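You operate a simulated robot arm through the tools that you are given. There is no shell and no other tool. Be economical: measure what you need, move in short steps, check, and stop when the job is done.

Carry out the task below with a simulated two-armed robot. There is one attempt and no reset: what you move stays moved.

JOB
Scrub the grey plate clean with soap and rack it.
Fine: soap the teal sponge at the dish, put it back afterwards; plate on the clean rack. What is to be rubbed or washed off counts as gone when no trace of it is left.

The check looks at the end state, three seconds after you hand in, the way a careful person would. Anything else that was tipped, shoved, dropped, spilled or broken makes it a failure.

ROBOT AND FRAMES
Two 7-joint arms with two-finger parallel grippers on one trunk, hanging from a carriage that runs on a gantry, over the field with the corners [-229, 118.8], [-229, -9.2], [1, -9.2], [1, 118.8] (x, y) and turns from -6.283 to 5.725 rad about z. Base frame: it is fixed where the carriage stands at the start and does not move with it; the origin is on the floor, on the carriage's upright axis, x ahead of it, y to its left, z up. Lengths are in cm, angles in rad, forces in N, time in s.
The left shoulder is at the start at [4, 17.3, 154], the right one opposite. With the tool pointing down near the work surface each hand reaches from about 10 to 62 cm from the robot's upright axis, wherever it stands, measured 20 degrees to its own side. Places, roughly: clean rack top [70, 30, 90]; soap dish [10, 10, 90]. Payload 3.43 kg a hand.
The tool frame of a hand sits at the grasp point between the pads (the TCP): z along the fingers, y along the line on which they close. The tips reach 3 cm beyond it. The gripper opens to 9.4 cm. The fingers are 2.8 cm wide and 1 cm thick; the gripper's body (5 by 9.6 cm) begins 5.5 cm behind the TCP.
Orientation is that of the tool frame in the base frame, as a unit quaternion [w, x, y, z]. With the fingers straight down and closing along the base's y, the tool's x points along the base's -x, its y along +y and its z along -z.

CONTROLS
- The arms move only by the tool step_arm. It takes "left_increments", "right_increments" or both (then of equal length, played together; a hand with none holds still); each is a list of rows, each a list of 7 numbers: the finger opening in cm, from 0 to 9.4, then the shift along the tool's x, y, z in units of 300 mm (1.0 is 300 mm), then the turn, a rotation vector about the tool's x, y, z in units of 180 degrees (1.0 is 180 degrees). In form: [[jaw, tx, ty, tz, wx, wy, wz], ...]. A call has 1 to 8 rows; each row is the pose to reach, as a shift and turn from the pose commanded when the call began, along the tool's axes at that moment. A call with a number of a shift or a turn outside -1 to 1 is refused whole. A row lasts 0.2 s, in which the tool goes at most 5 cm and 0.15 rad; a call with a longer step from one row to the next is refused whole, and so is a gripper value outside its range. Where a pose cannot be reached the arm comes as near as it can. A force on the tool above 50 N (or 10 N above the force at the start of the call, whichever is more), or a blocked arm, ends the call early, and 0.2 s more pass. The fingers move at their own pace (about 7.2 cm/s each) and stop on an object; they squeeze with about 33 N. The grip force told is the motor's: it shows also when the fingers shut on nothing. Time passes only in rows, and 0.2 s behind the last, so rows that repeat a pose let the fingers close. The reply holds the time, the measured pose of the TCP, the force on the tool along the base axes, the opening and the grip force, in the units named above and with some noise, with the torque about the TCP (base axes, N m) and any sound that the robot's microphone picked up, and new pictures: "show" is both (left out), scene, wrist or none (wrist: the cameras of the hands that moved).
- Cameras (640 x 400 px; columns grow to the right, rows downward): "scene" is now at [20.58, 5.51, 181.52]; the picture's right is [0.67, -0.75, 0.00], its down [-0.69, -0.62, -0.36] and it looks along [0.27, 0.24, -0.93] (base axes); focal length 261 px, centre (320, 200). "left" rides on the left gripper at [7.6, -1.4, -10.3] in its tool frame; the picture's right is [0.18, 0.98, 0.00], its down [-0.75, 0.14, -0.64] and it looks along [-0.63, 0.12, 0.77] (tool axes); focal length 243 px, centre (320, 200). "right" rides on the right gripper at [7.6, 1.4, -10.3] in its tool frame; the picture's right is [-0.18, 0.98, 0.00], its down [-0.75, -0.14, -0.64] and it looks along [-0.63, -0.12, 0.77] (tool axes); focal length 243 px, centre (320, 200). There is no depth. A picture from a camera that has moved, and an enlarged one, comes with that camera's place and axes in the base frame and with its lens. The place of the scene camera against the robot may be out by one fixed shift of up to 2.5 cm in any direction.
- slide_trunk(by): slides the trunk up (or, below 0, down) by that many cm; the arms and the scene camera ride with it, the base frame stays. It gives what a move gives, with no picture.
- base_move(legs): drives the robot by 1 to 6 legs, each [ahead, left, turn to the left] in cm, cm and rad, along the robot's own axes; the way and the turn of a leg run together, so that a leg with both is an arc; at most 150 cm and 3.142 rad a leg. The arms and the cameras ride along, it lands a little off, and it stops where it bumps. It keeps to its track: a leg is cut to what the track allows. It gives what a move gives, and a new picture of the scene camera.
- aim_head(pan, tilt): turns the head with the scene camera to pan (to the left, within 1.501 rad either way) and tilt (down, from -0.506 to 1.204), counted from straight ahead of the robot. It gives what a move gives, and a new picture of the scene camera.
- close_up(camera, box): a new picture of the part [left, top, right, bottom] of that camera's present view, enlarged. It takes no simulated time.
- sign_off(): hands the job in; it is judged then, once.

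Go step by step. Nothing tells you exact positions but the pictures and the camera data: compare them with the known pose of the tool, close in by small moves and look again before you grip or let go. The budget is 120 turns and 260 pictures, counting those below and the enlarged ones. Unless the task says otherwise, let go and move clear before handing in, and close with one line.

The tools are called as name(argument=value, ...) on one line, values as JSON. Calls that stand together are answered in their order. step_arm: Moves the arms, as the interface text tells. Its arguments: {"type":"object","properties":{"left_increments":{"type":"array","items":{"type":"array","items":{"type":"number"}}},"right_increments":{"type":"array","items":{"type":"array","items":{"type":"number"}}},"show":{"type":"string","enum":["both","scene","wrist","none"]}},"required":[]} The other tools are called the same way: slide_trunk (by) slides the trunk up or down; base_move (legs) drives the base; aim_head (pan, tilt) turns the head that bears the scene camera; close_up (camera, box) takes an enlarged picture of a part of a camera's view; sign_off () hands the job in.

At the start:

```text
clock: 0.0
left_eef_pos: [40.53, 35.28, 113.53]
left_tcp_rot: [0.086, 0.0, 0.996, 0.026]
left_wrist_force: [130.9, 36.2, -247.6]
left_torque: [3.55, -9.95, 0.44]
left_gripper_width: 9.41
left_finger_force: 0.0
right_eef_pos: [61.44, -10.72, 122.94]
right_tcp_rot: [0.014, 0.026, 1.0, 0.004]
right_wrist_force: [25.1, 200.7, -213.5]
right_torque: [-26.42, -16.23, -18.37]
right_gripper_width: 9.4
right_finger_force: 0.1
trunk travel left (down, up): [-69.3, 8.8]
robot x, y, heading: [0.02, -0.04, -0.002]
head pan, tilt: [0.73, 1.201]
```

scene: 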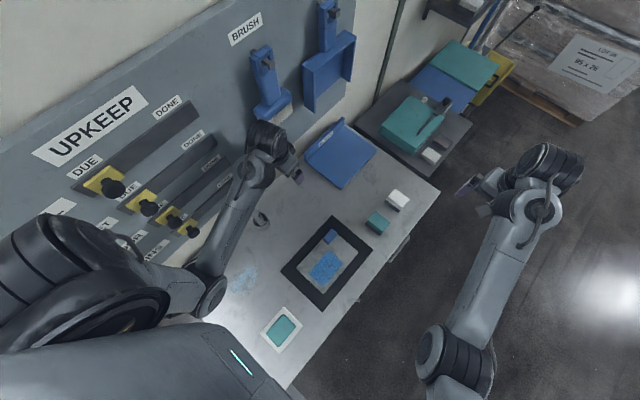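
right: 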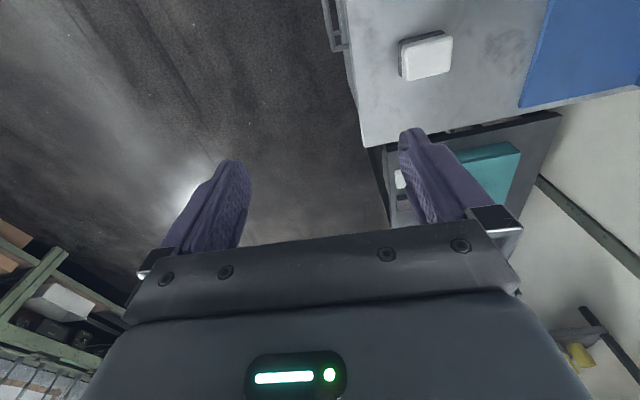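
left: 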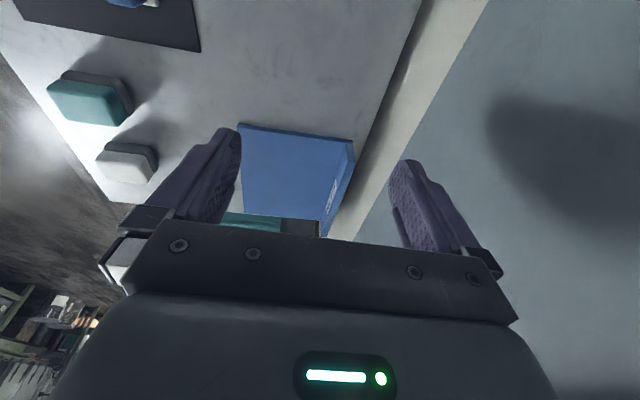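

I see a bench with a framed dark mat, a soap dish (teal on white), teal and white sponges and a blue rack or box. I'll look closer before moving anything.

close_up(camera="scene", box=[220, 160, 460, 380])

close_up(camera="scene", box=[300, 20, 540, 180])

```text
1.82 times, centred on (340, 270) of scene
camera zoom: at [20.58, 5.51, 181.52], right [0.67, -0.75, 0.0], down [-0.69, -0.62, -0.36], along [0.27, 0.24, -0.93], focal length 474 px, centre (284, 73)
```

zoom: 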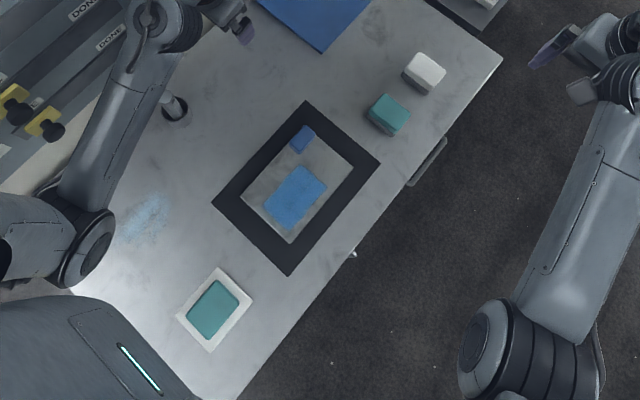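

```text
2.50 times, centred on (420, 100) of scene
camera zoom: at [20.58, 5.51, 181.52], right [0.67, -0.75, 0.0], down [-0.69, -0.62, -0.36], along [0.27, 0.24, -0.93], focal length 652 px, centre (70, 450)
```

zoom: 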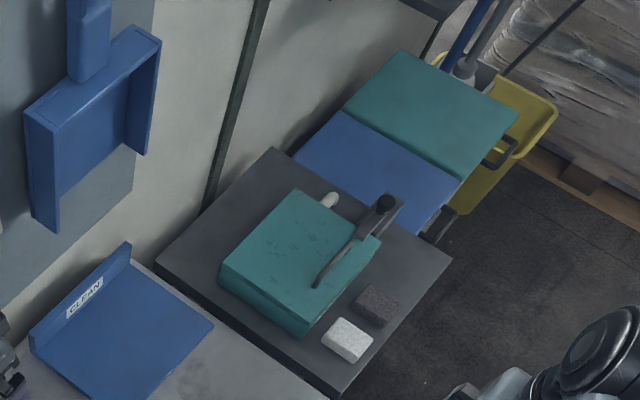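

The plate lies on the dark mat with a blue smear and a small blue block at one end, and the teal sponge is near (55, 8). I'll bring the left hand round to look ahead over these, tool straight down.

step_arm(left_increments=[[9.4, 0.082, -0.138, -0.0215, 0.003, 0.0091, 0], [9.4, 0.163, -0.277, -0.043, 0.0055, 0.0182, 0], [9.4, 0.245, -0.415, -0.0645, 0.0083, 0.0273, 0], [9.4, 0.326, -0.553, -0.086, 0.011, 0.0365, 0], [9.4, 0.408, -0.69, -0.1075, 0.0138, 0.0456, 0], [9.4, 0.489, -0.83, -0.129, 0.0166, 0.0547, 0]])

```text
clock: 0.5
left_eef_pos: [38.57, 31.51, 113.64]
left_tcp_rot: [0.094, 0.013, 0.995, 0.027]
left_wrist_force: [35.5, -15.8, -46.9]
left_torque: [3.02, -0.9, 2.64]
left_gripper_width: 9.41
left_finger_force: 0.0
right_eef_pos: [61.86, -10.64, 122.97]
right_tcp_rot: [0.021, 0.036, 0.999, 0.006]
right_wrist_force: [7.4, 28.7, -22.6]
right_torque: [-3.75, -1.18, -2.69]
right_gripper_width: 9.42
right_finger_force: 0.1
trunk travel left (down, up): [-69.3, 8.8]
robot x, y, heading: [0.01, -0.08, 0.007]
head pan, tilt: [0.73, 1.201]
stopped in row 2 (left hand): the force on the tool passed its limit at 306 N (the readings are from after the stop); the commanded pose is now the measured one
camera scene: at [20.6, 5.52, 181.53], right [0.67, -0.75, 0.0], down [-0.69, -0.62, -0.36], along [0.27, 0.24, -0.93], focal length 261 px, centre (320, 200)
camera left: at [29.12, 29.75, 122.14], right [-0.16, 0.99, 0.02], down [0.62, 0.08, 0.78], along [0.77, 0.14, -0.63], focal length 243 px, centre (320, 200)
```

scene: 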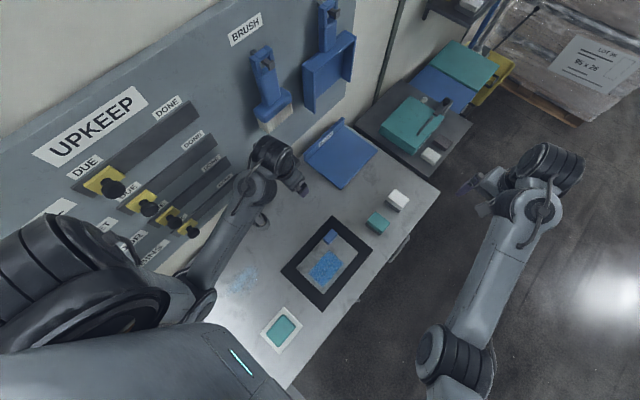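
left: 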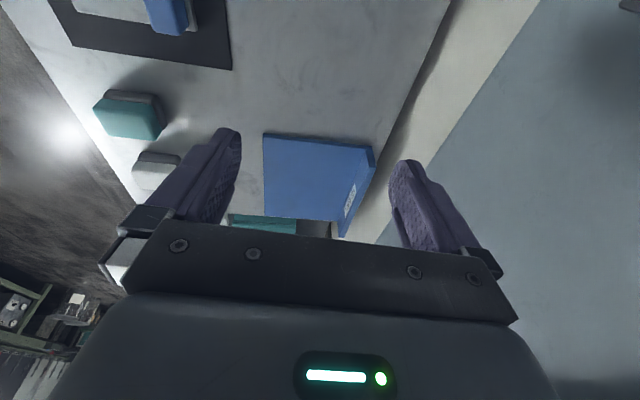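

The start had force transients, with no contact visible. I'll let it settle.

step_arm(left_increments=[[9.4, 0, 0, 0, 0, 0, 0], [9.4, 0, 0, 0, 0, 0, 0], [9.4, 0, 0, 0, 0, 0, 0], [9.4, 0, 0, 0, 0, 0, 0]], right_increments=[[9.4, 0, 0, 0, 0, 0, 0], [9.4, 0, 0, 0, 0, 0, 0], [9.4, 0, 0, 0, 0, 0, 0], [9.4, 0, 0, 0, 0, 0, 0]], show="none")

```text
clock: 0.8
left_eef_pos: [38.5, 31.54, 113.68]
left_tcp_rot: [0.094, 0.013, 0.995, 0.027]
left_wrist_force: [14.8, 2.0, -21.4]
left_torque: [0.26, -0.58, 0.16]
left_gripper_width: 9.39
left_finger_force: 0.0
right_eef_pos: [61.77, -10.65, 122.9]
right_tcp_rot: [0.021, 0.037, 0.999, 0.006]
right_wrist_force: [2.6, 13.7, -10.8]
right_torque: [-1.78, -0.61, -1.25]
right_gripper_width: 9.42
right_finger_force: 0.1
trunk travel left (down, up): [-69.3, 8.8]
robot x, y, heading: [0.1, 0.05, 0.004]
head pan, tilt: [0.73, 1.201]
stopped in row 1 (left hand): the force on the tool passed its limit at 74 N (the readings are from after the stop); the commanded pose is now the measured one
```

step_arm(left_increments=[[9.4, 0, 0, 0, 0, 0, 0], [9.4, 0, 0, 0, 0, 0, 0], [9.4, 0, 0, 0, 0, 0, 0], [9.4, 0, 0, 0, 0, 0, 0]], show="none")

```text
clock: 1.8
left_eef_pos: [38.61, 31.3, 113.67]
left_tcp_rot: [0.093, 0.013, 0.995, 0.028]
left_wrist_force: [22.5, 0.5, -40.3]
left_torque: [0.94, -1.67, 0.52]
left_gripper_width: 9.41
left_finger_force: 0.0
right_eef_pos: [61.69, -10.69, 122.96]
right_tcp_rot: [0.02, 0.037, 0.999, 0.006]
right_wrist_force: [4.0, 24.2, -20.5]
right_torque: [-3.09, -1.45, -2.21]
right_gripper_width: 9.4
right_finger_force: 0.0
trunk travel left (down, up): [-69.3, 8.8]
robot x, y, heading: [-0.25, -0.24, 0.002]
head pan, tilt: [0.73, 1.201]
```

step_arm(left_increments=[[9.4, 0.063, -0.089, -0.017, 0.0022, 0.0074, -0.001], [9.4, 0.126, -0.178, -0.034, 0.0044, 0.0148, -0.002], [9.4, 0.189, -0.266, -0.051, 0.0067, 0.0221, -0.003], [9.4, 0.252, -0.355, -0.069, 0.0089, 0.0295, -0.0041], [9.4, 0.314, -0.444, -0.086, 0.0111, 0.0369, -0.0052], [9.4, 0.377, -0.533, -0.103, 0.0133, 0.0443, -0.0062], [9.4, 0.44, -0.621, -0.12, 0.0156, 0.0516, -0.0073], [9.4, 0.503, -0.71, -0.137, 0.0178, 0.059, -0.0083]])

```text
clock: 2.1
left_eef_pos: [38.44, 31.02, 113.57]
left_tcp_rot: [0.094, 0.016, 0.995, 0.028]
left_wrist_force: [10.6, -6.5, -13.6]
left_torque: [1.06, -0.17, 0.99]
left_gripper_width: 9.43
left_finger_force: 0.1
right_eef_pos: [61.88, -10.58, 122.89]
right_tcp_rot: [0.022, 0.038, 0.999, 0.006]
right_wrist_force: [1.8, 10.6, -8.1]
right_torque: [-1.38, -0.46, -1.01]
right_gripper_width: 9.38
right_finger_force: 0.1
trunk travel left (down, up): [-69.3, 8.8]
robot x, y, heading: [0.05, 0.12, -0.002]
head pan, tilt: [0.73, 1.201]
stopped in row 1 (left hand): the force on the tool passed its limit at 81 N (the readings are from after the stop); the commanded pose is now the measured one
camera scene: at [20.58, 5.51, 181.52], right [0.67, -0.75, 0.0], down [-0.69, -0.62, -0.36], along [0.27, 0.24, -0.93], focal length 261 px, centre (320, 200)
camera left: at [28.88, 29.35, 122.1], right [-0.15, 0.99, 0.02], down [0.62, 0.08, 0.78], along [0.77, 0.13, -0.63], focal length 243 px, centre (320, 200)
```

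scene: 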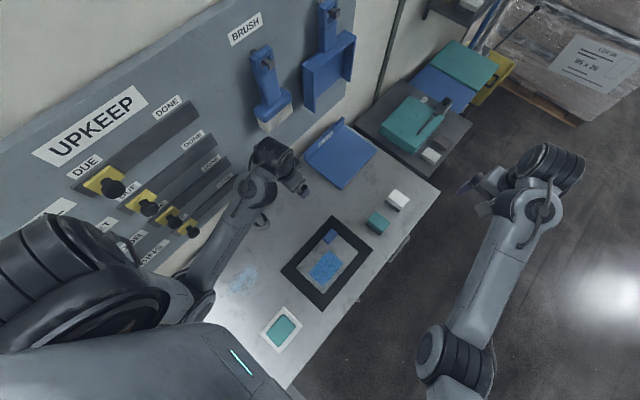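
left: 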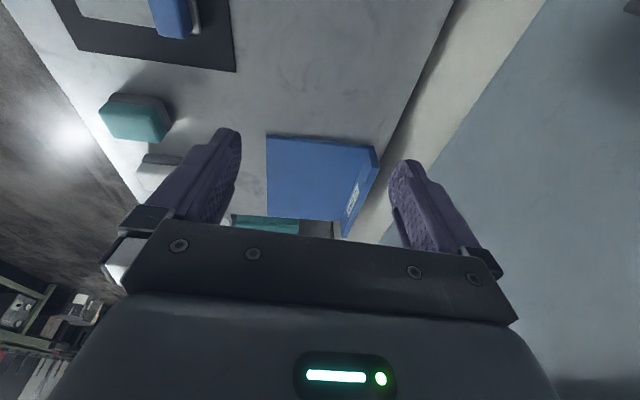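

step_arm(left_increments=[[9.4, 0, 0, 0, 0, 0, 0], [9.4, 0, 0, 0, 0, 0, 0], [9.4, 0, 0, 0, 0, 0, 0], [9.4, 0, 0, 0, 0, 0, 0], [9.4, 0, 0, 0, 0, 0, 0], [9.4, 0, 0, 0, 0, 0, 0], [9.4, 0, 0, 0, 0, 0, 0], [9.4, 0, 0, 0, 0, 0, 0]], show="none")

step_arm(left_increments=[[9.4, 0, -0.02, -0.01, 0, 0, 0], [9.4, 0, -0.04, -0.02, 0, 0, 0], [9.4, 0, -0.07, -0.03, 0, 0, 0], [9.4, 0, -0.11, -0.04, 0, 0, 0]], show="none")

```text
clock: 3.9
left_eef_pos: [38.34, 31.07, 113.71]
left_tcp_rot: [0.094, 0.017, 0.995, 0.028]
left_wrist_force: [14.1, 2.3, -24.1]
left_torque: [0.37, -1.1, 0.19]
left_gripper_width: 9.4
left_finger_force: 0.0
right_eef_pos: [61.84, -10.63, 123.04]
right_tcp_rot: [0.02, 0.036, 0.999, 0.006]
right_wrist_force: [2.9, 21.9, -17.9]
right_torque: [-2.59, -1.37, -1.9]
right_gripper_width: 9.4
right_finger_force: 0.0
trunk travel left (down, up): [-69.3, 8.8]
robot x, y, heading: [0.05, 0.14, 0.002]
head pan, tilt: [0.73, 1.201]
```

```text
clock: 4.2
left_eef_pos: [38.51, 30.61, 113.89]
left_tcp_rot: [0.097, 0.021, 0.995, 0.028]
left_wrist_force: [10.6, -2.1, -14.7]
left_torque: [0.51, -0.34, 0.44]
left_gripper_width: 9.4
left_finger_force: 0.0
right_eef_pos: [61.76, -10.68, 122.96]
right_tcp_rot: [0.021, 0.038, 0.999, 0.006]
right_wrist_force: [1.5, 9.8, -7.5]
right_torque: [-1.24, -0.42, -0.94]
right_gripper_width: 9.42
right_finger_force: 0.0
trunk travel left (down, up): [-69.3, 8.8]
robot x, y, heading: [-0.0, -0.06, 0.001]
head pan, tilt: [0.73, 1.201]
stopped in row 1 (left hand): the force on the tool passed its limit at 58 N (the readings are from after the stop); the commanded pose is now the measured one
```

step_arm(left_increments=[[9.4, 0, 0, 0, 0, 0, 0], [9.4, 0, 0, 0, 0, 0, 0], [9.4, 0, 0, 0, 0, 0, 0], [9.4, 0, 0, 0, 0, 0, 0], [9.4, 0, 0, 0, 0, 0, 0], [9.4, 0, 0, 0, 0, 0, 0], [9.4, 0, 0, 0, 0, 0, 0], [9.4, 0, 0, 0, 0, 0, 0]], right_increments=[[9.4, 0, 0, 0, 0, 0, 0], [9.4, 0, 0, 0, 0, 0, 0], [9.4, 0, 0, 0, 0, 0, 0], [9.4, 0, 0, 0, 0, 0, 0], [9.4, 0, 0, 0, 0, 0, 0], [9.4, 0, 0, 0, 0, 0, 0], [9.4, 0, 0, 0, 0, 0, 0], [9.4, 0, 0, 0, 0, 0, 0]], show="none")

step_arm(left_increments=[[9.4, 0, 0, 0, 0, 0, 0], [9.4, 0, 0, 0, 0, 0, 0], [9.4, 0, 0, 0, 0, 0, 0], [9.4, 0, 0, 0, 0, 0, 0], [9.4, 0, 0, 0, 0, 0, 0], [9.4, 0, 0, 0, 0, 0, 0], [9.4, 0, 0, 0, 0, 0, 0], [9.4, 0, 0, 0, 0, 0, 0]], show="none")

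```text
clock: 6.0
left_eef_pos: [38.48, 30.8, 113.81]
left_tcp_rot: [0.096, 0.02, 0.995, 0.028]
left_wrist_force: [15.8, 0.4, -27.1]
left_torque: [0.52, -1.19, 0.25]
left_gripper_width: 9.39
left_finger_force: 0.0
right_eef_pos: [61.82, -10.56, 122.9]
right_tcp_rot: [0.019, 0.038, 0.999, 0.006]
right_wrist_force: [2.3, 17.2, -15.2]
right_torque: [-2.24, -1.16, -1.63]
right_gripper_width: 9.4
right_finger_force: 0.1
trunk travel left (down, up): [-69.3, 8.8]
robot x, y, heading: [0.01, 0.23, -0.006]
head pan, tilt: [0.73, 1.201]
```

```text
clock: 7.8
left_eef_pos: [38.39, 30.71, 113.84]
left_tcp_rot: [0.096, 0.02, 0.995, 0.029]
left_wrist_force: [16.2, 0.9, -28.4]
left_torque: [0.53, -1.27, 0.27]
left_gripper_width: 9.4
left_finger_force: 0.1
right_eef_pos: [61.79, -10.66, 122.93]
right_tcp_rot: [0.02, 0.037, 0.999, 0.006]
right_wrist_force: [2.6, 18.1, -15.7]
right_torque: [-2.37, -1.24, -1.69]
right_gripper_width: 9.39
right_finger_force: 0.0
trunk travel left (down, up): [-69.3, 8.8]
robot x, y, heading: [0.04, -0.16, 0.003]
head pan, tilt: [0.73, 1.201]
```

step_arm(left_increments=[[9.4, 0.003, -0.005, -0.001, 0, 0, 0], [9.4, 0.01, -0.015, -0.003, 0, 0, 0], [9.4, 0.02, -0.03, -0.006, 0, 0, 0], [9.4, 0.035, -0.05, -0.01, 0, 0, 0], [9.4, 0.055, -0.08, -0.015, 0, 0, 0], [9.4, 0.08, -0.115, -0.022, 0, 0, 0], [9.4, 0.11, -0.155, -0.03, 0, 0, 0], [9.4, 0.14, -0.2, -0.04, 0, 0, 0]], show="none")

```text
clock: 9.6
left_eef_pos: [33.88, 25.03, 113.92]
left_tcp_rot: [0.096, 0.019, 0.995, 0.029]
left_wrist_force: [-0.4, 0.5, -0.6]
left_torque: [0.04, 0.0, 0.04]
left_gripper_width: 9.43
left_finger_force: 0.1
right_eef_pos: [61.75, -10.59, 122.85]
right_tcp_rot: [0.02, 0.038, 0.999, 0.006]
right_wrist_force: [2.6, 18.6, -15.0]
right_torque: [-2.33, -1.27, -1.67]
right_gripper_width: 9.39
right_finger_force: 0.1
trunk travel left (down, up): [-69.3, 8.8]
robot x, y, heading: [-0.21, -0.11, 0.003]
head pan, tilt: [0.73, 1.201]
```

The force is gone now; continuing to (20, 10, 113) and levelling the tool.

step_arm(left_increments=[[9.4, 0.04, -0.06, -0.011, 0.0022, 0.0074, -0.0015], [9.4, 0.1, -0.12, -0.024, 0.0044, 0.0148, -0.003], [9.4, 0.16, -0.18, -0.037, 0.0067, 0.0221, -0.0045], [9.4, 0.22, -0.25, -0.05, 0.0089, 0.0295, -0.006], [9.4, 0.28, -0.32, -0.063, 0.0111, 0.0369, -0.0075], [9.4, 0.34, -0.39, -0.078, 0.0133, 0.0443, -0.009], [9.4, 0.4, -0.45, -0.092, 0.0156, 0.053, -0.0105], [9.4, 0.44, -0.5, -0.1, 0.0178, 0.061, -0.012]])

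```text
clock: 11.4
left_eef_pos: [19.8, 10.51, 113.42]
left_tcp_rot: [0.0, 0.001, 1.0, 0.002]
left_wrist_force: [0.5, -0.5, 0.9]
left_torque: [-0.02, -0.01, 0.01]
left_gripper_width: 9.4
left_finger_force: 0.0
right_eef_pos: [61.79, -10.75, 123.09]
right_tcp_rot: [0.021, 0.038, 0.999, 0.006]
right_wrist_force: [2.2, 18.8, -15.5]
right_torque: [-2.36, -1.23, -1.69]
right_gripper_width: 9.38
right_finger_force: 0.0
trunk travel left (down, up): [-69.3, 8.8]
robot x, y, heading: [-0.28, 0.01, -0.001]
head pan, tilt: [0.73, 1.201]
camera scene: at [20.59, 5.51, 181.52], right [0.67, -0.75, 0.0], down [-0.69, -0.62, -0.36], along [0.27, 0.24, -0.93], focal length 261 px, centre (320, 200)
camera left: at [12.1, 9.22, 123.5], right [-0.18, 0.98, 0.0], down [0.75, 0.14, 0.64], along [0.63, 0.12, -0.77], focal length 243 px, centre (320, 200)
```

scene: 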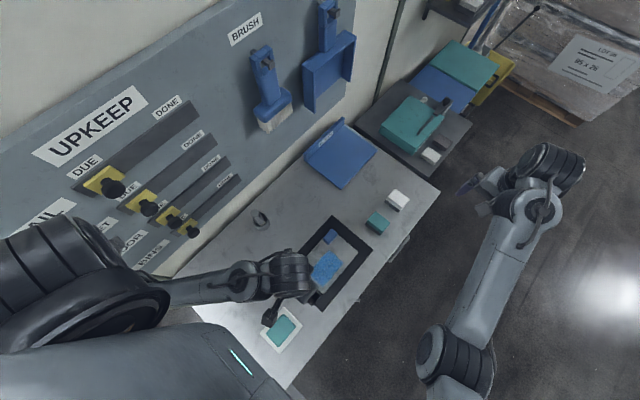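
left: 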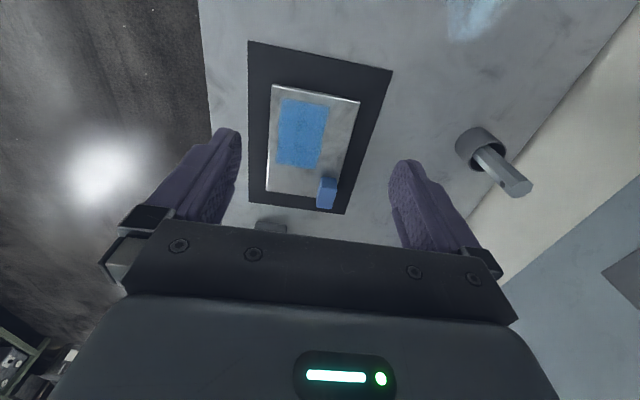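

close_up(camera="left", box=[220, 30, 420, 230])

step_arm(left_increments=[[9.4, -0.03, 0, 0, 0, 0, 0], [9.4, -0.1, 0, 0, 0, 0, 0], [9.4, -0.2, 0, 0, 0, 0, 0], [9.4, -0.3, 0, 0, 0, 0, 0], [9.4, -0.4, 0, 0, 0, 0, 0], [9.4, -0.5, 0, 0, 0, 0, 0], [9.4, -0.54, 0, 0, 0, 0, 0]], show="wrist")

```text
2.00 times, centred on (320, 130) of left
camera zoom: at [12.1, 9.22, 123.5], right [-0.18, 0.98, 0.0], down [0.75, 0.14, 0.64], along [0.63, 0.12, -0.77], focal length 485 px, centre (320, 340)
```

zoom: 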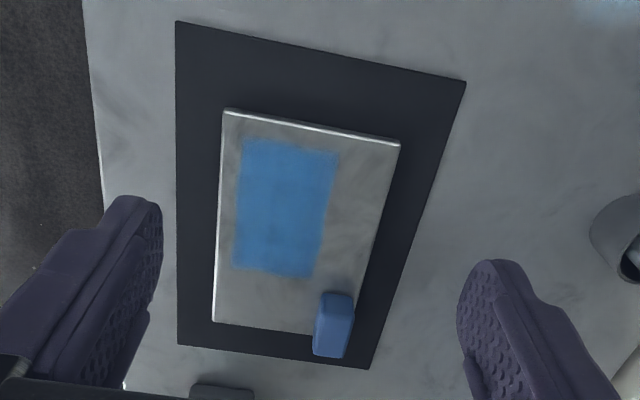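

```text
clock: 13.0
left_eef_pos: [35.91, 10.27, 113.31]
left_tcp_rot: [0.0, 0.002, 1.0, 0.001]
left_wrist_force: [-0.2, 0.2, 0.2]
left_torque: [0.01, 0.01, -0.02]
left_gripper_width: 9.42
left_finger_force: 0.0
right_eef_pos: [61.82, -10.58, 122.89]
right_tcp_rot: [0.019, 0.037, 0.999, 0.006]
right_wrist_force: [3.1, 17.6, -16.0]
right_torque: [-2.33, -1.25, -1.71]
right_gripper_width: 9.44
right_finger_force: 0.0
trunk travel left (down, up): [-69.3, 8.8]
robot x, y, heading: [-0.05, 0.39, -0.003]
head pan, tilt: [0.73, 1.201]
camera left: at [28.25, 8.83, 123.39], right [-0.18, 0.98, 0.0], down [0.75, 0.14, 0.64], along [0.63, 0.12, -0.77], focal length 243 px, centre (320, 200)
```

left: 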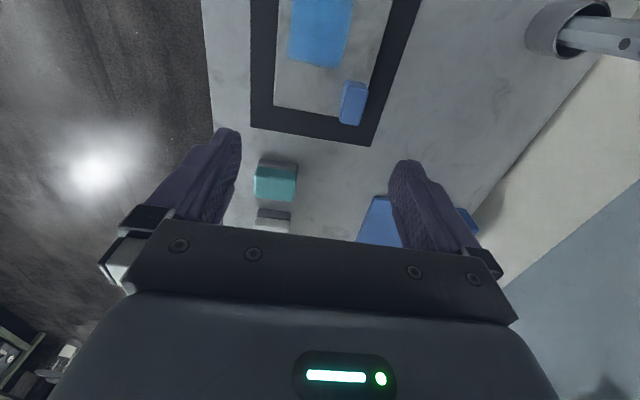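

Stereo puts the table top near z 85.5, the plate at x 22.6–41.6, y 4.5–17, and the teal sponge near (55, 6). I'll go closer to see the sponge.

step_arm(left_increments=[[9.4, -0.03, 0, 0, 0, 0, 0], [9.4, -0.1, -0.02, 0.02, 0, 0, 0], [9.4, -0.2, -0.05, 0.08, 0, 0, 0], [9.4, -0.3, -0.08, 0.14, 0, 0, 0], [9.4, -0.4, -0.1, 0.2, 0, 0, 0], [9.4, -0.43, -0.12, 0.23, 0, 0, 0]], show="wrist")

close_up(camera="left", box=[220, 0, 420, 220])

```text
clock: 14.4
left_eef_pos: [48.9, 6.74, 106.56]
left_tcp_rot: [0.001, 0.002, 1.0, 0.001]
left_wrist_force: [0.2, 0.0, 0.2]
left_torque: [0.01, 0.0, 0.02]
left_gripper_width: 9.4
left_finger_force: 0.1
right_eef_pos: [61.8, -10.72, 123.01]
right_tcp_rot: [0.021, 0.037, 0.999, 0.006]
right_wrist_force: [1.5, 17.9, -16.8]
right_torque: [-2.35, -1.18, -1.7]
right_gripper_width: 9.44
right_finger_force: 0.1
trunk travel left (down, up): [-69.3, 8.8]
robot x, y, heading: [0.09, -0.14, -0.002]
head pan, tilt: [0.73, 1.201]
camera left: at [41.21, 5.31, 116.75], right [-0.18, 0.98, 0.0], down [0.75, 0.14, 0.64], along [0.63, 0.12, -0.77], focal length 243 px, centre (320, 200)
```

left: 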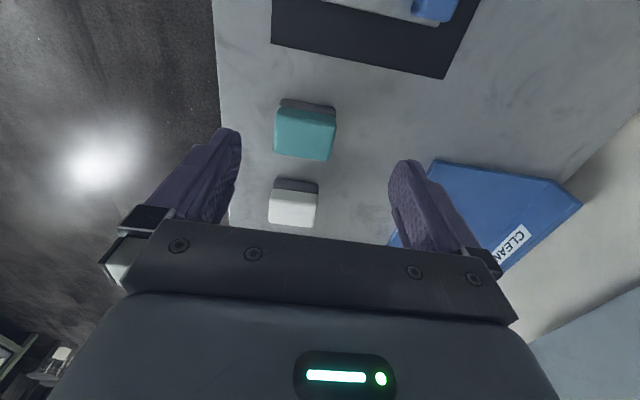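

```text
1.82 times, centred on (320, 110) of left
camera zoom: at [41.21, 5.31, 116.75], right [-0.18, 0.98, 0.0], down [0.75, 0.14, 0.64], along [0.63, 0.12, -0.77], focal length 441 px, centre (320, 364)
```

zoom: 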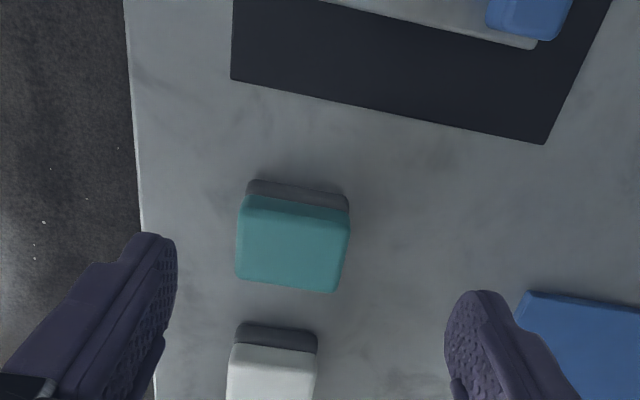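

The sponge measures about x 51.4–56.6, y 2.4–9.4, on a thin grey layer. I'll move above it and check.

step_arm(left_increments=[[9.4, -0.03, -0.005, 0.03, 0, 0, 0], [9.4, -0.1, -0.015, 0.12, 0, 0, 0], [9.4, -0.15, -0.025, 0.22, 0, 0, 0], [9.4, -0.173, -0.028, 0.285, 0, 0, 0]])

close_up(camera="left", box=[120, 0, 480, 240])

```text
clock: 15.4
left_eef_pos: [54.29, 5.48, 97.96]
left_tcp_rot: [0.0, 0.002, 1.0, 0.0]
left_wrist_force: [-0.2, -0.4, -0.7]
left_torque: [-0.04, 0.01, -0.01]
left_gripper_width: 9.41
left_finger_force: 0.0
right_eef_pos: [61.86, -10.74, 122.87]
right_tcp_rot: [0.021, 0.038, 0.999, 0.006]
right_wrist_force: [1.2, 18.4, -16.0]
right_torque: [-2.38, -1.23, -1.66]
right_gripper_width: 9.42
right_finger_force: 0.0
trunk travel left (down, up): [-69.3, 8.8]
robot x, y, heading: [-0.01, -0.07, -0.0]
head pan, tilt: [0.73, 1.201]
camera scene: at [20.59, 5.51, 181.52], right [0.67, -0.75, 0.0], down [-0.69, -0.62, -0.36], along [0.27, 0.24, -0.93], focal length 261 px, centre (320, 200)
camera left: at [46.52, 4.19, 108.04], right [-0.18, 0.98, 0.0], down [0.75, 0.14, 0.64], along [0.63, 0.12, -0.77], focal length 243 px, centre (320, 200)
```

scene: 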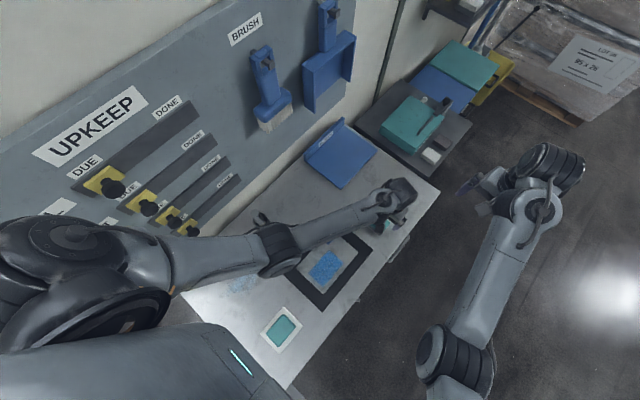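
left: 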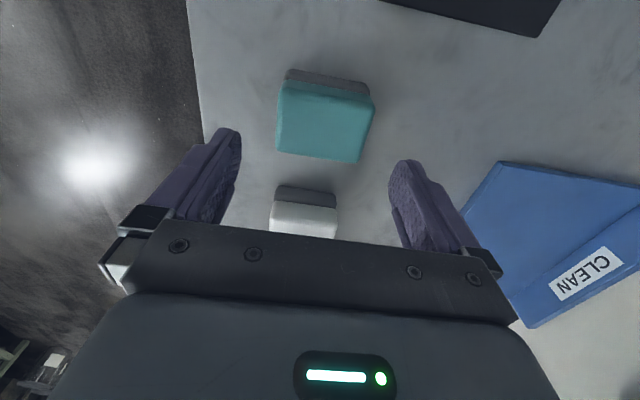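

```text
1.67 times, centred on (300, 120) of left
camera zoom: at [46.52, 4.19, 108.04], right [-0.18, 0.98, 0.0], down [0.75, 0.14, 0.64], along [0.63, 0.12, -0.77], focal length 404 px, centre (353, 333)
```

zoom: 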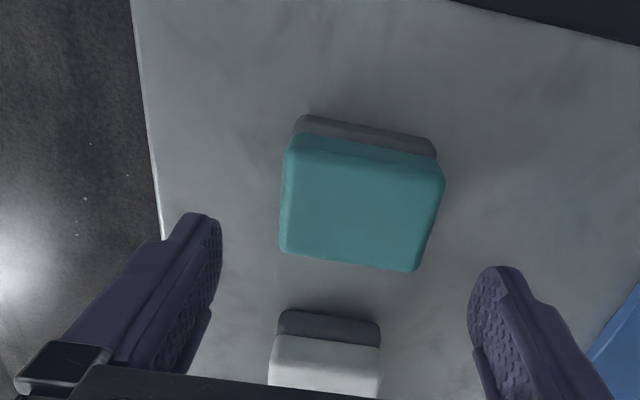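

step_arm(left_increments=[[9.4, 0, 0.015, 0.05, 0, 0, 0], [9.4, 0, 0.015, 0.12, 0, 0, 0], [9.4, 0, 0.015, 0.18, 0, 0, 0], [9.4, 0, 0.015, 0.23, 0, 0, 0], [9.4, 0, 0.015, 0.255, 0, 0, 0], [9.4, 0, 0.015, 0.255, 0, 0, 0]], show="wrist")

```text
clock: 16.8
left_eef_pos: [54.3, 6.18, 90.43]
left_tcp_rot: [0.0, 0.002, 1.0, 0.0]
left_wrist_force: [0.7, 0.0, -0.7]
left_torque: [0.06, 0.04, 0.0]
left_gripper_width: 9.39
left_finger_force: 0.1
right_eef_pos: [61.74, -10.73, 122.87]
right_tcp_rot: [0.021, 0.038, 0.999, 0.006]
right_wrist_force: [2.1, 17.2, -15.5]
right_torque: [-2.33, -1.22, -1.69]
right_gripper_width: 9.41
right_finger_force: 0.1
trunk travel left (down, up): [-69.3, 8.8]
robot x, y, heading: [0.31, -0.07, 0.005]
head pan, tilt: [0.73, 1.201]
camera left: at [46.64, 4.75, 100.51], right [-0.18, 0.98, 0.0], down [0.75, 0.14, 0.64], along [0.63, 0.12, -0.77], focal length 243 px, centre (320, 200)
```

left: 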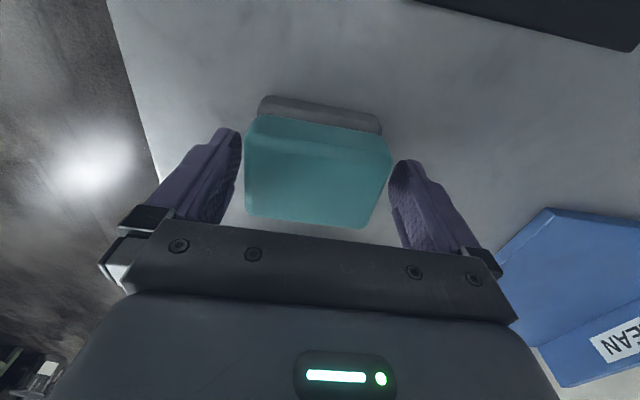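

step_arm(left_increments=[[7, 0, 0, 0, 0, 0, 0], [4, 0, 0, 0, 0, 0, 0], [4, 0, 0, 0, 0, 0, 0], [4, 0, 0, 0, 0, 0, 0]], show="wrist")

```text
clock: 17.8
left_eef_pos: [54.4, 6.1, 90.37]
left_tcp_rot: [0.0, 0.002, 1.0, 0.0]
left_wrist_force: [-0.2, -1.3, 2.7]
left_torque: [0.01, -0.03, -0.01]
left_gripper_width: 7.35
left_finger_force: 33.0
right_eef_pos: [61.86, -10.67, 122.86]
right_tcp_rot: [0.02, 0.038, 0.999, 0.007]
right_wrist_force: [1.7, 18.0, -16.2]
right_torque: [-2.37, -1.25, -1.67]
right_gripper_width: 9.38
right_finger_force: 0.1
trunk travel left (down, up): [-69.3, 8.8]
robot x, y, heading: [-0.25, 0.04, 0.003]
head pan, tilt: [0.73, 1.201]
camera left: at [46.65, 4.73, 100.52], right [-0.18, 0.98, 0.0], down [0.75, 0.14, 0.64], along [0.63, 0.12, -0.77], focal length 243 px, centre (320, 200)
```

left: 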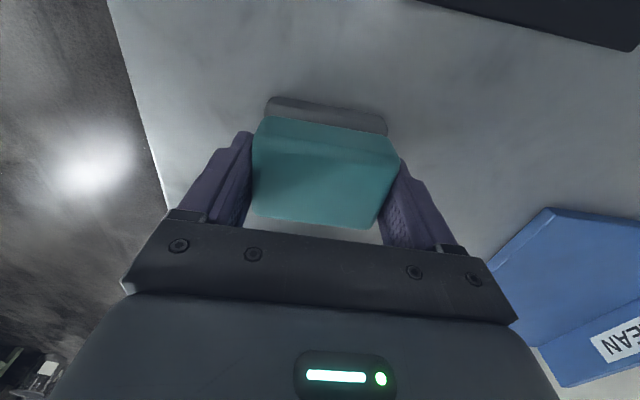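

Gripped at 7.35 cm wide. I'll lift it straight up and check that it comes along whole.

step_arm(left_increments=[[4, 0, 0, -0.02, 0, 0, 0], [4, 0, 0, -0.08, 0, 0, 0], [4, 0, 0, -0.18, 0, 0, 0], [4, 0, 0, -0.3, 0, 0, 0], [4, 0, 0, -0.36, 0, 0, 0]])

```text
clock: 19.0
left_eef_pos: [54.14, 6.46, 101.02]
left_tcp_rot: [0.0, 0.001, 1.0, 0.001]
left_wrist_force: [-0.2, -0.5, 0.6]
left_torque: [-0.02, 0.0, 0.01]
left_gripper_width: 7.39
left_finger_force: 33.3
right_eef_pos: [61.77, -10.67, 122.91]
right_tcp_rot: [0.021, 0.038, 0.999, 0.007]
right_wrist_force: [1.8, 17.2, -16.1]
right_torque: [-2.36, -1.23, -1.69]
right_gripper_width: 9.4
right_finger_force: 0.1
trunk travel left (down, up): [-69.3, 8.8]
robot x, y, heading: [-0.37, -0.16, 0.003]
head pan, tilt: [0.73, 1.201]
camera scene: at [20.59, 5.51, 181.52], right [0.67, -0.75, 0.0], down [-0.69, -0.62, -0.36], along [0.27, 0.24, -0.93], focal length 261 px, centre (320, 200)
camera left: at [46.43, 5.0, 111.12], right [-0.18, 0.98, 0.0], down [0.75, 0.14, 0.64], along [0.63, 0.12, -0.77], focal length 243 px, centre (320, 200)
```

scene: 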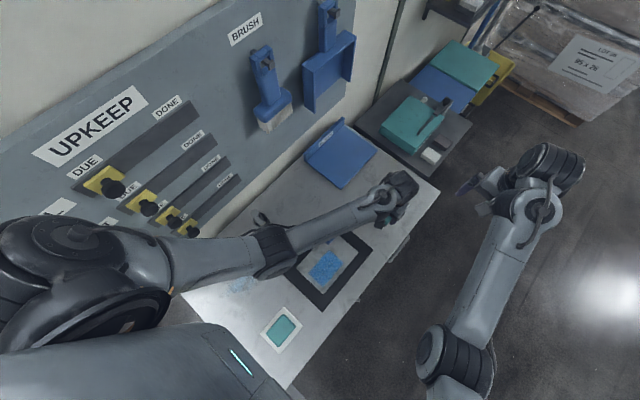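
left: 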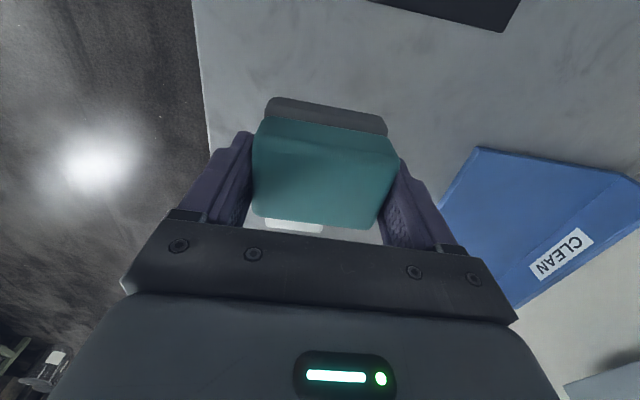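

The sponge is held whole, with its bottom about 5 cm below the TCP. I'll raise it slightly and drive back 20 cm so the dish is within comfortable reach.

base_move(legs=[[-20, 0, 0]])

```text
clock: 20.6
left_eef_pos: [34.21, 6.55, 100.98]
left_tcp_rot: [0.0, 0.0, 1.0, 0.001]
left_wrist_force: [0.0, 0.2, -0.7]
left_torque: [0.01, -0.01, -0.01]
left_gripper_width: 7.38
left_finger_force: 33.0
right_eef_pos: [41.94, -10.58, 123.01]
right_tcp_rot: [0.02, 0.035, 0.999, 0.006]
right_wrist_force: [1.6, 17.6, -15.5]
right_torque: [-2.37, -1.22, -1.69]
right_gripper_width: 9.37
right_finger_force: 0.0
trunk travel left (down, up): [-69.3, 8.8]
robot x, y, heading: [-19.87, 0.12, 0.001]
head pan, tilt: [0.73, 1.201]
camera scene: at [0.76, 5.55, 181.51], right [0.67, -0.74, 0.0], down [-0.69, -0.62, -0.36], along [0.27, 0.24, -0.93], focal length 261 px, centre (320, 200)
```

scene: 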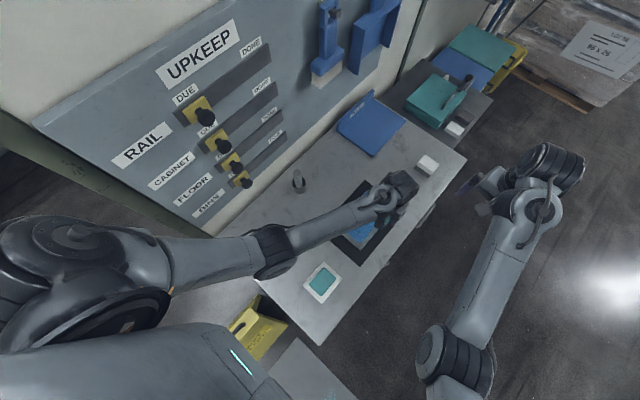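

step_arm(left_increments=[[4, 0.04, 0, -0.01, 0, 0, 0], [4, 0.13, 0, -0.03, 0, 0, 0], [4, 0.27, 0, -0.06, 0, 0, 0], [4, 0.42, 0.01, -0.067, 0, 0, 0], [4, 0.57, 0.01, -0.067, 0, 0, 0], [4, 0.71, 0.01, -0.067, 0, 0, 0], [4, 0.82, 0.01, -0.067, 0, 0, 0], [4, 0.87, 0.01, -0.067, 0, 0, 0]])

close_up(camera="left", box=[180, 0, 460, 175])

```text
clock: 22.4
left_eef_pos: [7.9, 6.97, 103.1]
left_tcp_rot: [0.0, 0.0, 1.0, -0.001]
left_wrist_force: [-0.3, 0.7, -1.4]
left_torque: [0.02, 0.01, -0.02]
left_gripper_width: 7.34
left_finger_force: 33.4
right_eef_pos: [41.94, -10.41, 122.88]
right_tcp_rot: [0.02, 0.036, 0.999, 0.006]
right_wrist_force: [1.2, 15.3, -13.8]
right_torque: [-2.04, -1.01, -1.42]
right_gripper_width: 9.39
right_finger_force: 0.1
trunk travel left (down, up): [-69.3, 8.8]
robot x, y, heading: [-19.64, -0.01, 0.0]
head pan, tilt: [0.73, 1.201]
camera scene: at [0.77, 5.55, 181.51], right [0.67, -0.74, 0.0], down [-0.69, -0.62, -0.36], along [0.27, 0.24, -0.93], focal length 261 px, centre (320, 200)
camera left: at [0.3, 5.57, 113.27], right [-0.18, 0.98, 0.0], down [0.75, 0.14, 0.64], along [0.63, 0.12, -0.77], focal length 243 px, centre (320, 200)
```

scene: 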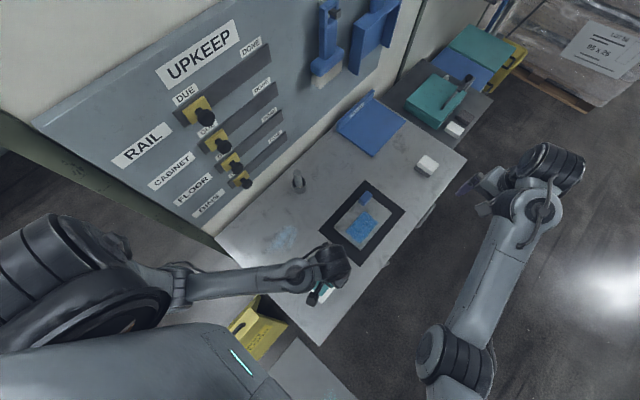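
left: 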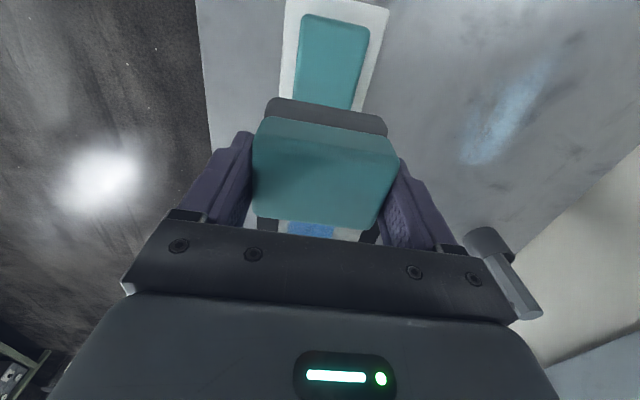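

```text
2.29 times, centred on (320, 88) of left
camera zoom: at [0.3, 5.57, 113.27], right [-0.18, 0.98, 0.0], down [0.75, 0.14, 0.64], along [0.63, 0.12, -0.77], focal length 555 px, centre (320, 457)
```

zoom: 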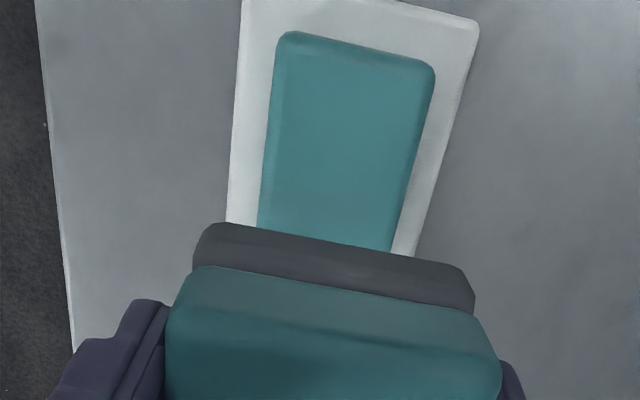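

The soap block spans y 4.5–10 and starts at x 1.7. I'll come over (6, 7.3) and lower slowly toward contact.

step_arm(left_increments=[[4, 0.02, 0.003, 0.03, 0, 0, 0], [4, 0.05, 0.009, 0.1, 0, 0, 0], [4, 0.063, 0.011, 0.18, 0, 0, 0], [4, 0.063, 0.011, 0.25, 0, 0, 0], [4, 0.063, 0.011, 0.27, 0, 0, 0]], show="wrist")

step_arm(left_increments=[[4, 0, 0, 0.01, 0, 0, 0], [4, 0, 0, 0.02, 0, 0, 0], [4, 0, 0, 0.03, 0, 0, 0], [4, 0, 0, 0.04, 0, 0, 0], [4, 0, 0, 0.05, 0, 0, 0], [4, 0, 0, 0.06, 0, 0, 0]], show="wrist")

```text
clock: 23.6
left_eef_pos: [6.36, 7.23, 94.97]
left_tcp_rot: [0.0, 0.0, 1.0, -0.001]
left_wrist_force: [0.1, 0.2, -0.1]
left_torque: [0.02, 0.02, -0.02]
left_gripper_width: 7.35
left_finger_force: 32.4
right_eef_pos: [42.06, -10.46, 122.85]
right_tcp_rot: [0.02, 0.036, 0.999, 0.006]
right_wrist_force: [1.6, 16.5, -14.0]
right_torque: [-2.13, -1.09, -1.48]
right_gripper_width: 9.41
right_finger_force: 0.1
trunk travel left (down, up): [-69.3, 8.8]
robot x, y, heading: [-19.73, -0.13, -0.001]
head pan, tilt: [0.73, 1.201]
camera left: at [-1.46, 5.77, 105.1], right [-0.18, 0.98, 0.0], down [0.75, 0.14, 0.64], along [0.63, 0.12, -0.77], focal length 243 px, centre (320, 200)
```

left: 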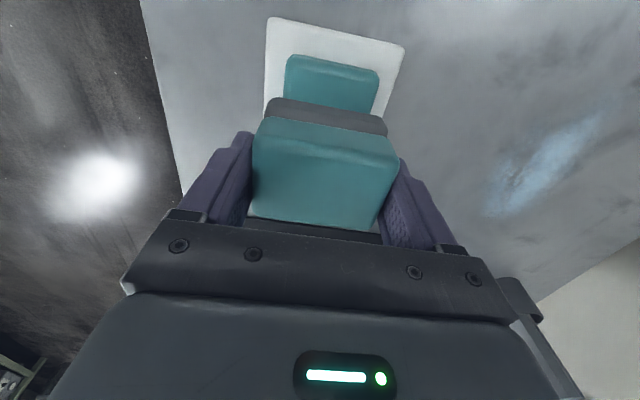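

```text
clock: 25.1
left_eef_pos: [6.3, 7.18, 93.55]
left_tcp_rot: [0.002, -0.001, 1.0, -0.001]
left_wrist_force: [-8.5, 7.0, 27.7]
left_torque: [0.42, 0.13, 0.07]
left_gripper_width: 7.37
left_finger_force: 33.1
right_eef_pos: [42.06, -10.29, 122.93]
right_tcp_rot: [0.021, 0.036, 0.999, 0.007]
right_wrist_force: [1.8, 8.3, -6.5]
right_torque: [-1.08, -0.39, -0.76]
right_gripper_width: 9.38
right_finger_force: 0.1
trunk travel left (down, up): [-69.3, 8.8]
robot x, y, heading: [-19.76, -0.34, 0.005]
head pan, tilt: [0.73, 1.201]
stopped in row 6 (left hand): the force on the tool passed its limit at 52 N (the readings are from after the stop); the commanded pose is now the measured one
camera left: at [-1.37, 5.78, 103.69], right [-0.19, 0.98, 0.0], down [0.75, 0.14, 0.64], along [0.63, 0.12, -0.76], focal length 243 px, centre (320, 200)
```

left: 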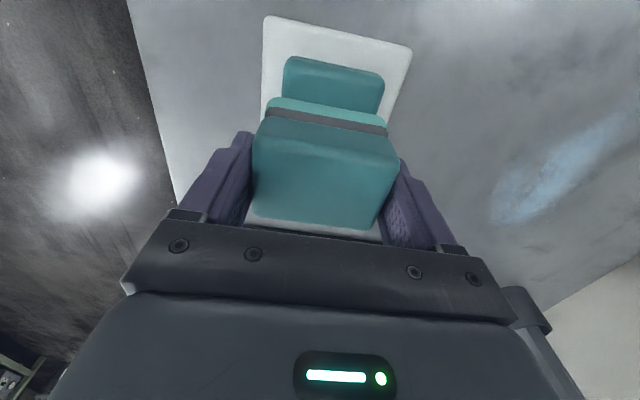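

Contact at TCP z ≈ 93.6, and the sponge's underside already shows soap. I'll ease up slightly and rub gently.

step_arm(left_increments=[[4, 0, 0, -0.006, 0, 0, 0], [4, 0.02, 0, -0.006, 0, 0, 0], [4, 0.05, 0, -0.006, 0, 0, 0], [4, 0.02, 0, -0.006, 0, 0, 0], [4, -0.02, 0, -0.006, 0, 0, 0], [4, -0.05, 0, -0.006, 0, 0, 0], [4, -0.02, 0, -0.006, 0, 0, 0], [4, 0, 0, -0.006, 0, 0, 0]], show="wrist")

```text
clock: 26.2
left_eef_pos: [5.52, 6.9, 93.52]
left_tcp_rot: [-0.005, 0.002, 1.0, -0.001]
left_wrist_force: [-14.2, 5.8, 25.2]
left_torque: [0.11, 0.02, 0.08]
left_gripper_width: 7.37
left_finger_force: 32.9
right_eef_pos: [41.93, -10.24, 122.86]
right_tcp_rot: [0.021, 0.035, 0.999, 0.007]
right_wrist_force: [1.1, 6.8, -4.5]
right_torque: [-0.96, -0.35, -0.68]
right_gripper_width: 9.39
right_finger_force: 0.1
trunk travel left (down, up): [-69.3, 8.8]
robot x, y, heading: [-19.78, -0.03, 0.009]
head pan, tilt: [0.73, 1.201]
stopped in row 5 (left hand): the force on the tool passed its limit at 51 N (the readings are from after the stop); the commanded pose is now the measured one
camera left: at [-2.13, 5.57, 103.79], right [-0.18, 0.98, 0.0], down [0.76, 0.14, 0.63], along [0.62, 0.11, -0.77], focal length 243 px, centre (320, 200)
```

left: 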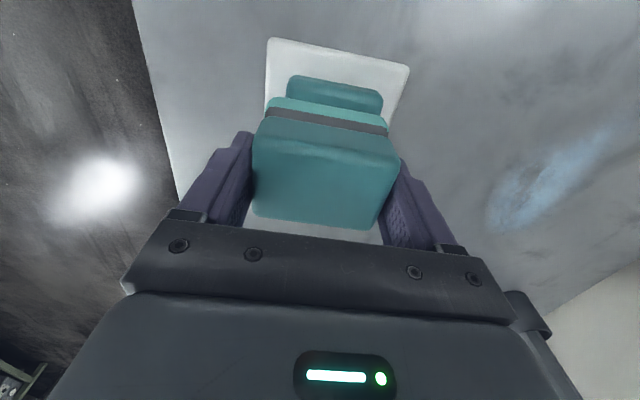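

step_arm(left_increments=[[4, 0, 0, -0.01, 0, 0, 0], [4, 0, 0, -0.04, 0, 0, 0], [4, 0, 0, -0.12, 0, 0, 0], [4, 0, 0, -0.22, 0, 0, 0], [4, 0, 0, -0.3, 0, 0, 0]])

close_up(camera="left", box=[180, 0, 460, 240])

```text
clock: 27.4
left_eef_pos: [5.75, 7.0, 102.66]
left_tcp_rot: [-0.002, 0.002, 1.0, -0.003]
left_wrist_force: [-0.2, -0.4, -1.7]
left_torque: [-0.04, 0.01, 0.0]
left_gripper_width: 7.35
left_finger_force: 32.3
right_eef_pos: [42.08, -10.36, 122.94]
right_tcp_rot: [0.021, 0.037, 0.999, 0.006]
right_wrist_force: [1.7, 11.7, -10.8]
right_torque: [-1.49, -0.74, -1.04]
right_gripper_width: 9.4
right_finger_force: 0.1
trunk travel left (down, up): [-69.3, 8.8]
robot x, y, heading: [-19.72, -0.01, 0.007]
head pan, tilt: [0.73, 1.201]
camera scene: at [0.72, 5.58, 181.51], right [0.67, -0.74, 0.0], down [-0.69, -0.62, -0.36], along [0.27, 0.24, -0.93], focal length 261 px, centre (320, 200)
camera left: at [-1.92, 5.69, 112.83], right [-0.18, 0.98, 0.0], down [0.76, 0.14, 0.64], along [0.63, 0.11, -0.77], focal length 243 px, centre (320, 200)
```

scene: 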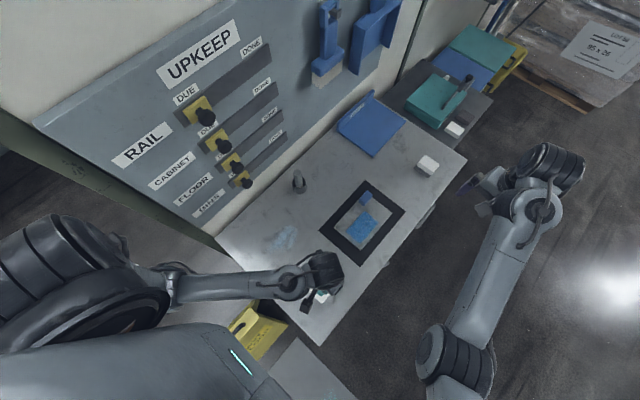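
left: 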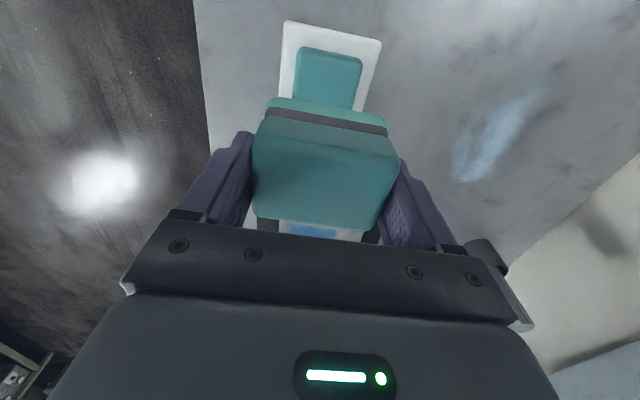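

```text
1.67 times, centred on (320, 120) of left
camera zoom: at [-1.92, 5.69, 112.83], right [-0.18, 0.98, 0.0], down [0.76, 0.14, 0.64], along [0.63, 0.11, -0.77], focal length 404 px, centre (320, 333)
```

zoom: 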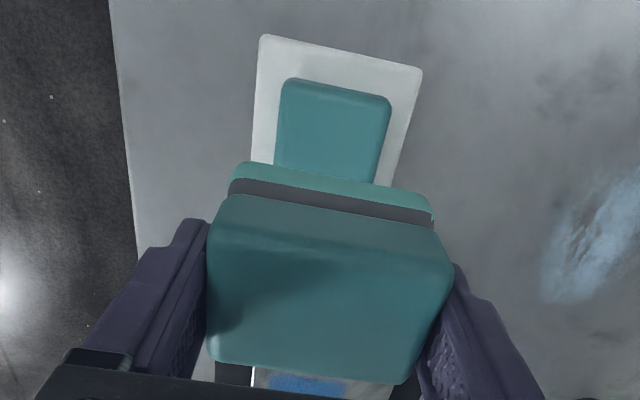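

The sponge now carries a soap layer. Next I'll go over the smear at about (28, 9.6) and lower gently.

step_arm(left_increments=[[4, -0.04, 0.005, 0, 0, 0, 0], [4, -0.14, 0.02, 0, 0, 0, 0], [4, -0.28, 0.04, 0, 0, 0, 0], [4, -0.43, 0.06, 0, 0, 0, 0], [4, -0.57, 0.08, 0.03, 0, 0, 0], [4, -0.69, 0.087, 0.1, 0, 0, 0], [4, -0.74, 0.087, 0.2, 0, 0, 0], [4, -0.74, 0.087, 0.24, 0, 0, 0]])

```text
clock: 29.2
left_eef_pos: [27.99, 9.38, 95.33]
left_tcp_rot: [-0.001, 0.002, 1.0, -0.002]
left_wrist_force: [-0.4, -0.7, -0.7]
left_torque: [0.01, 0.01, -0.01]
left_gripper_width: 7.37
left_finger_force: 33.2
right_eef_pos: [41.92, -10.5, 122.98]
right_tcp_rot: [0.02, 0.037, 0.999, 0.006]
right_wrist_force: [2.8, 12.3, -12.2]
right_torque: [-1.56, -0.8, -1.1]
right_gripper_width: 9.38
right_finger_force: 0.0
trunk travel left (down, up): [-69.3, 8.8]
robot x, y, heading: [-20.07, -0.28, -0.001]
head pan, tilt: [0.73, 1.201]
camera scene: at [0.71, 5.58, 181.52], right [0.67, -0.74, 0.0], down [-0.69, -0.62, -0.36], along [0.27, 0.24, -0.93], focal length 261 px, centre (320, 200)
camera left: at [20.4, 8.02, 105.51], right [-0.18, 0.98, 0.0], down [0.76, 0.14, 0.64], along [0.63, 0.11, -0.77], focal length 243 px, centre (320, 200)
```

scene: 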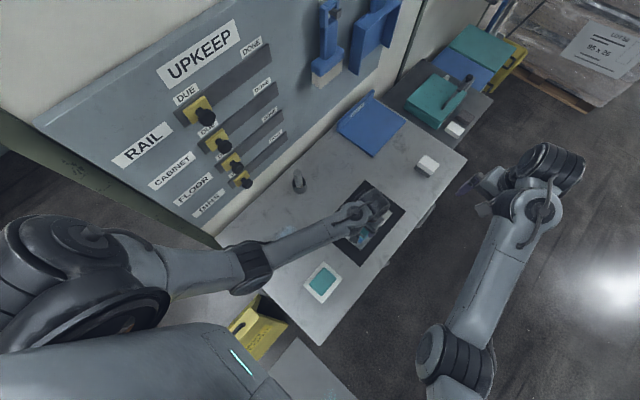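
left: 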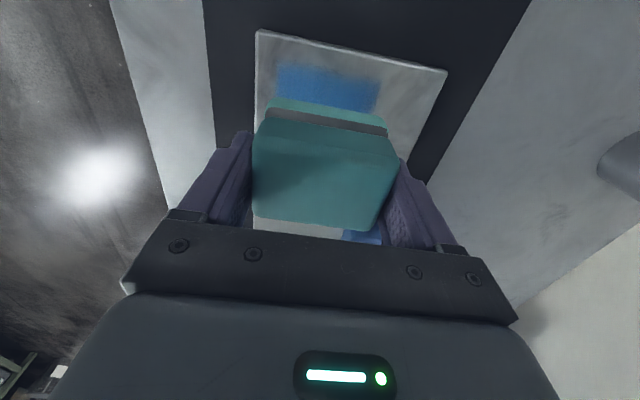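

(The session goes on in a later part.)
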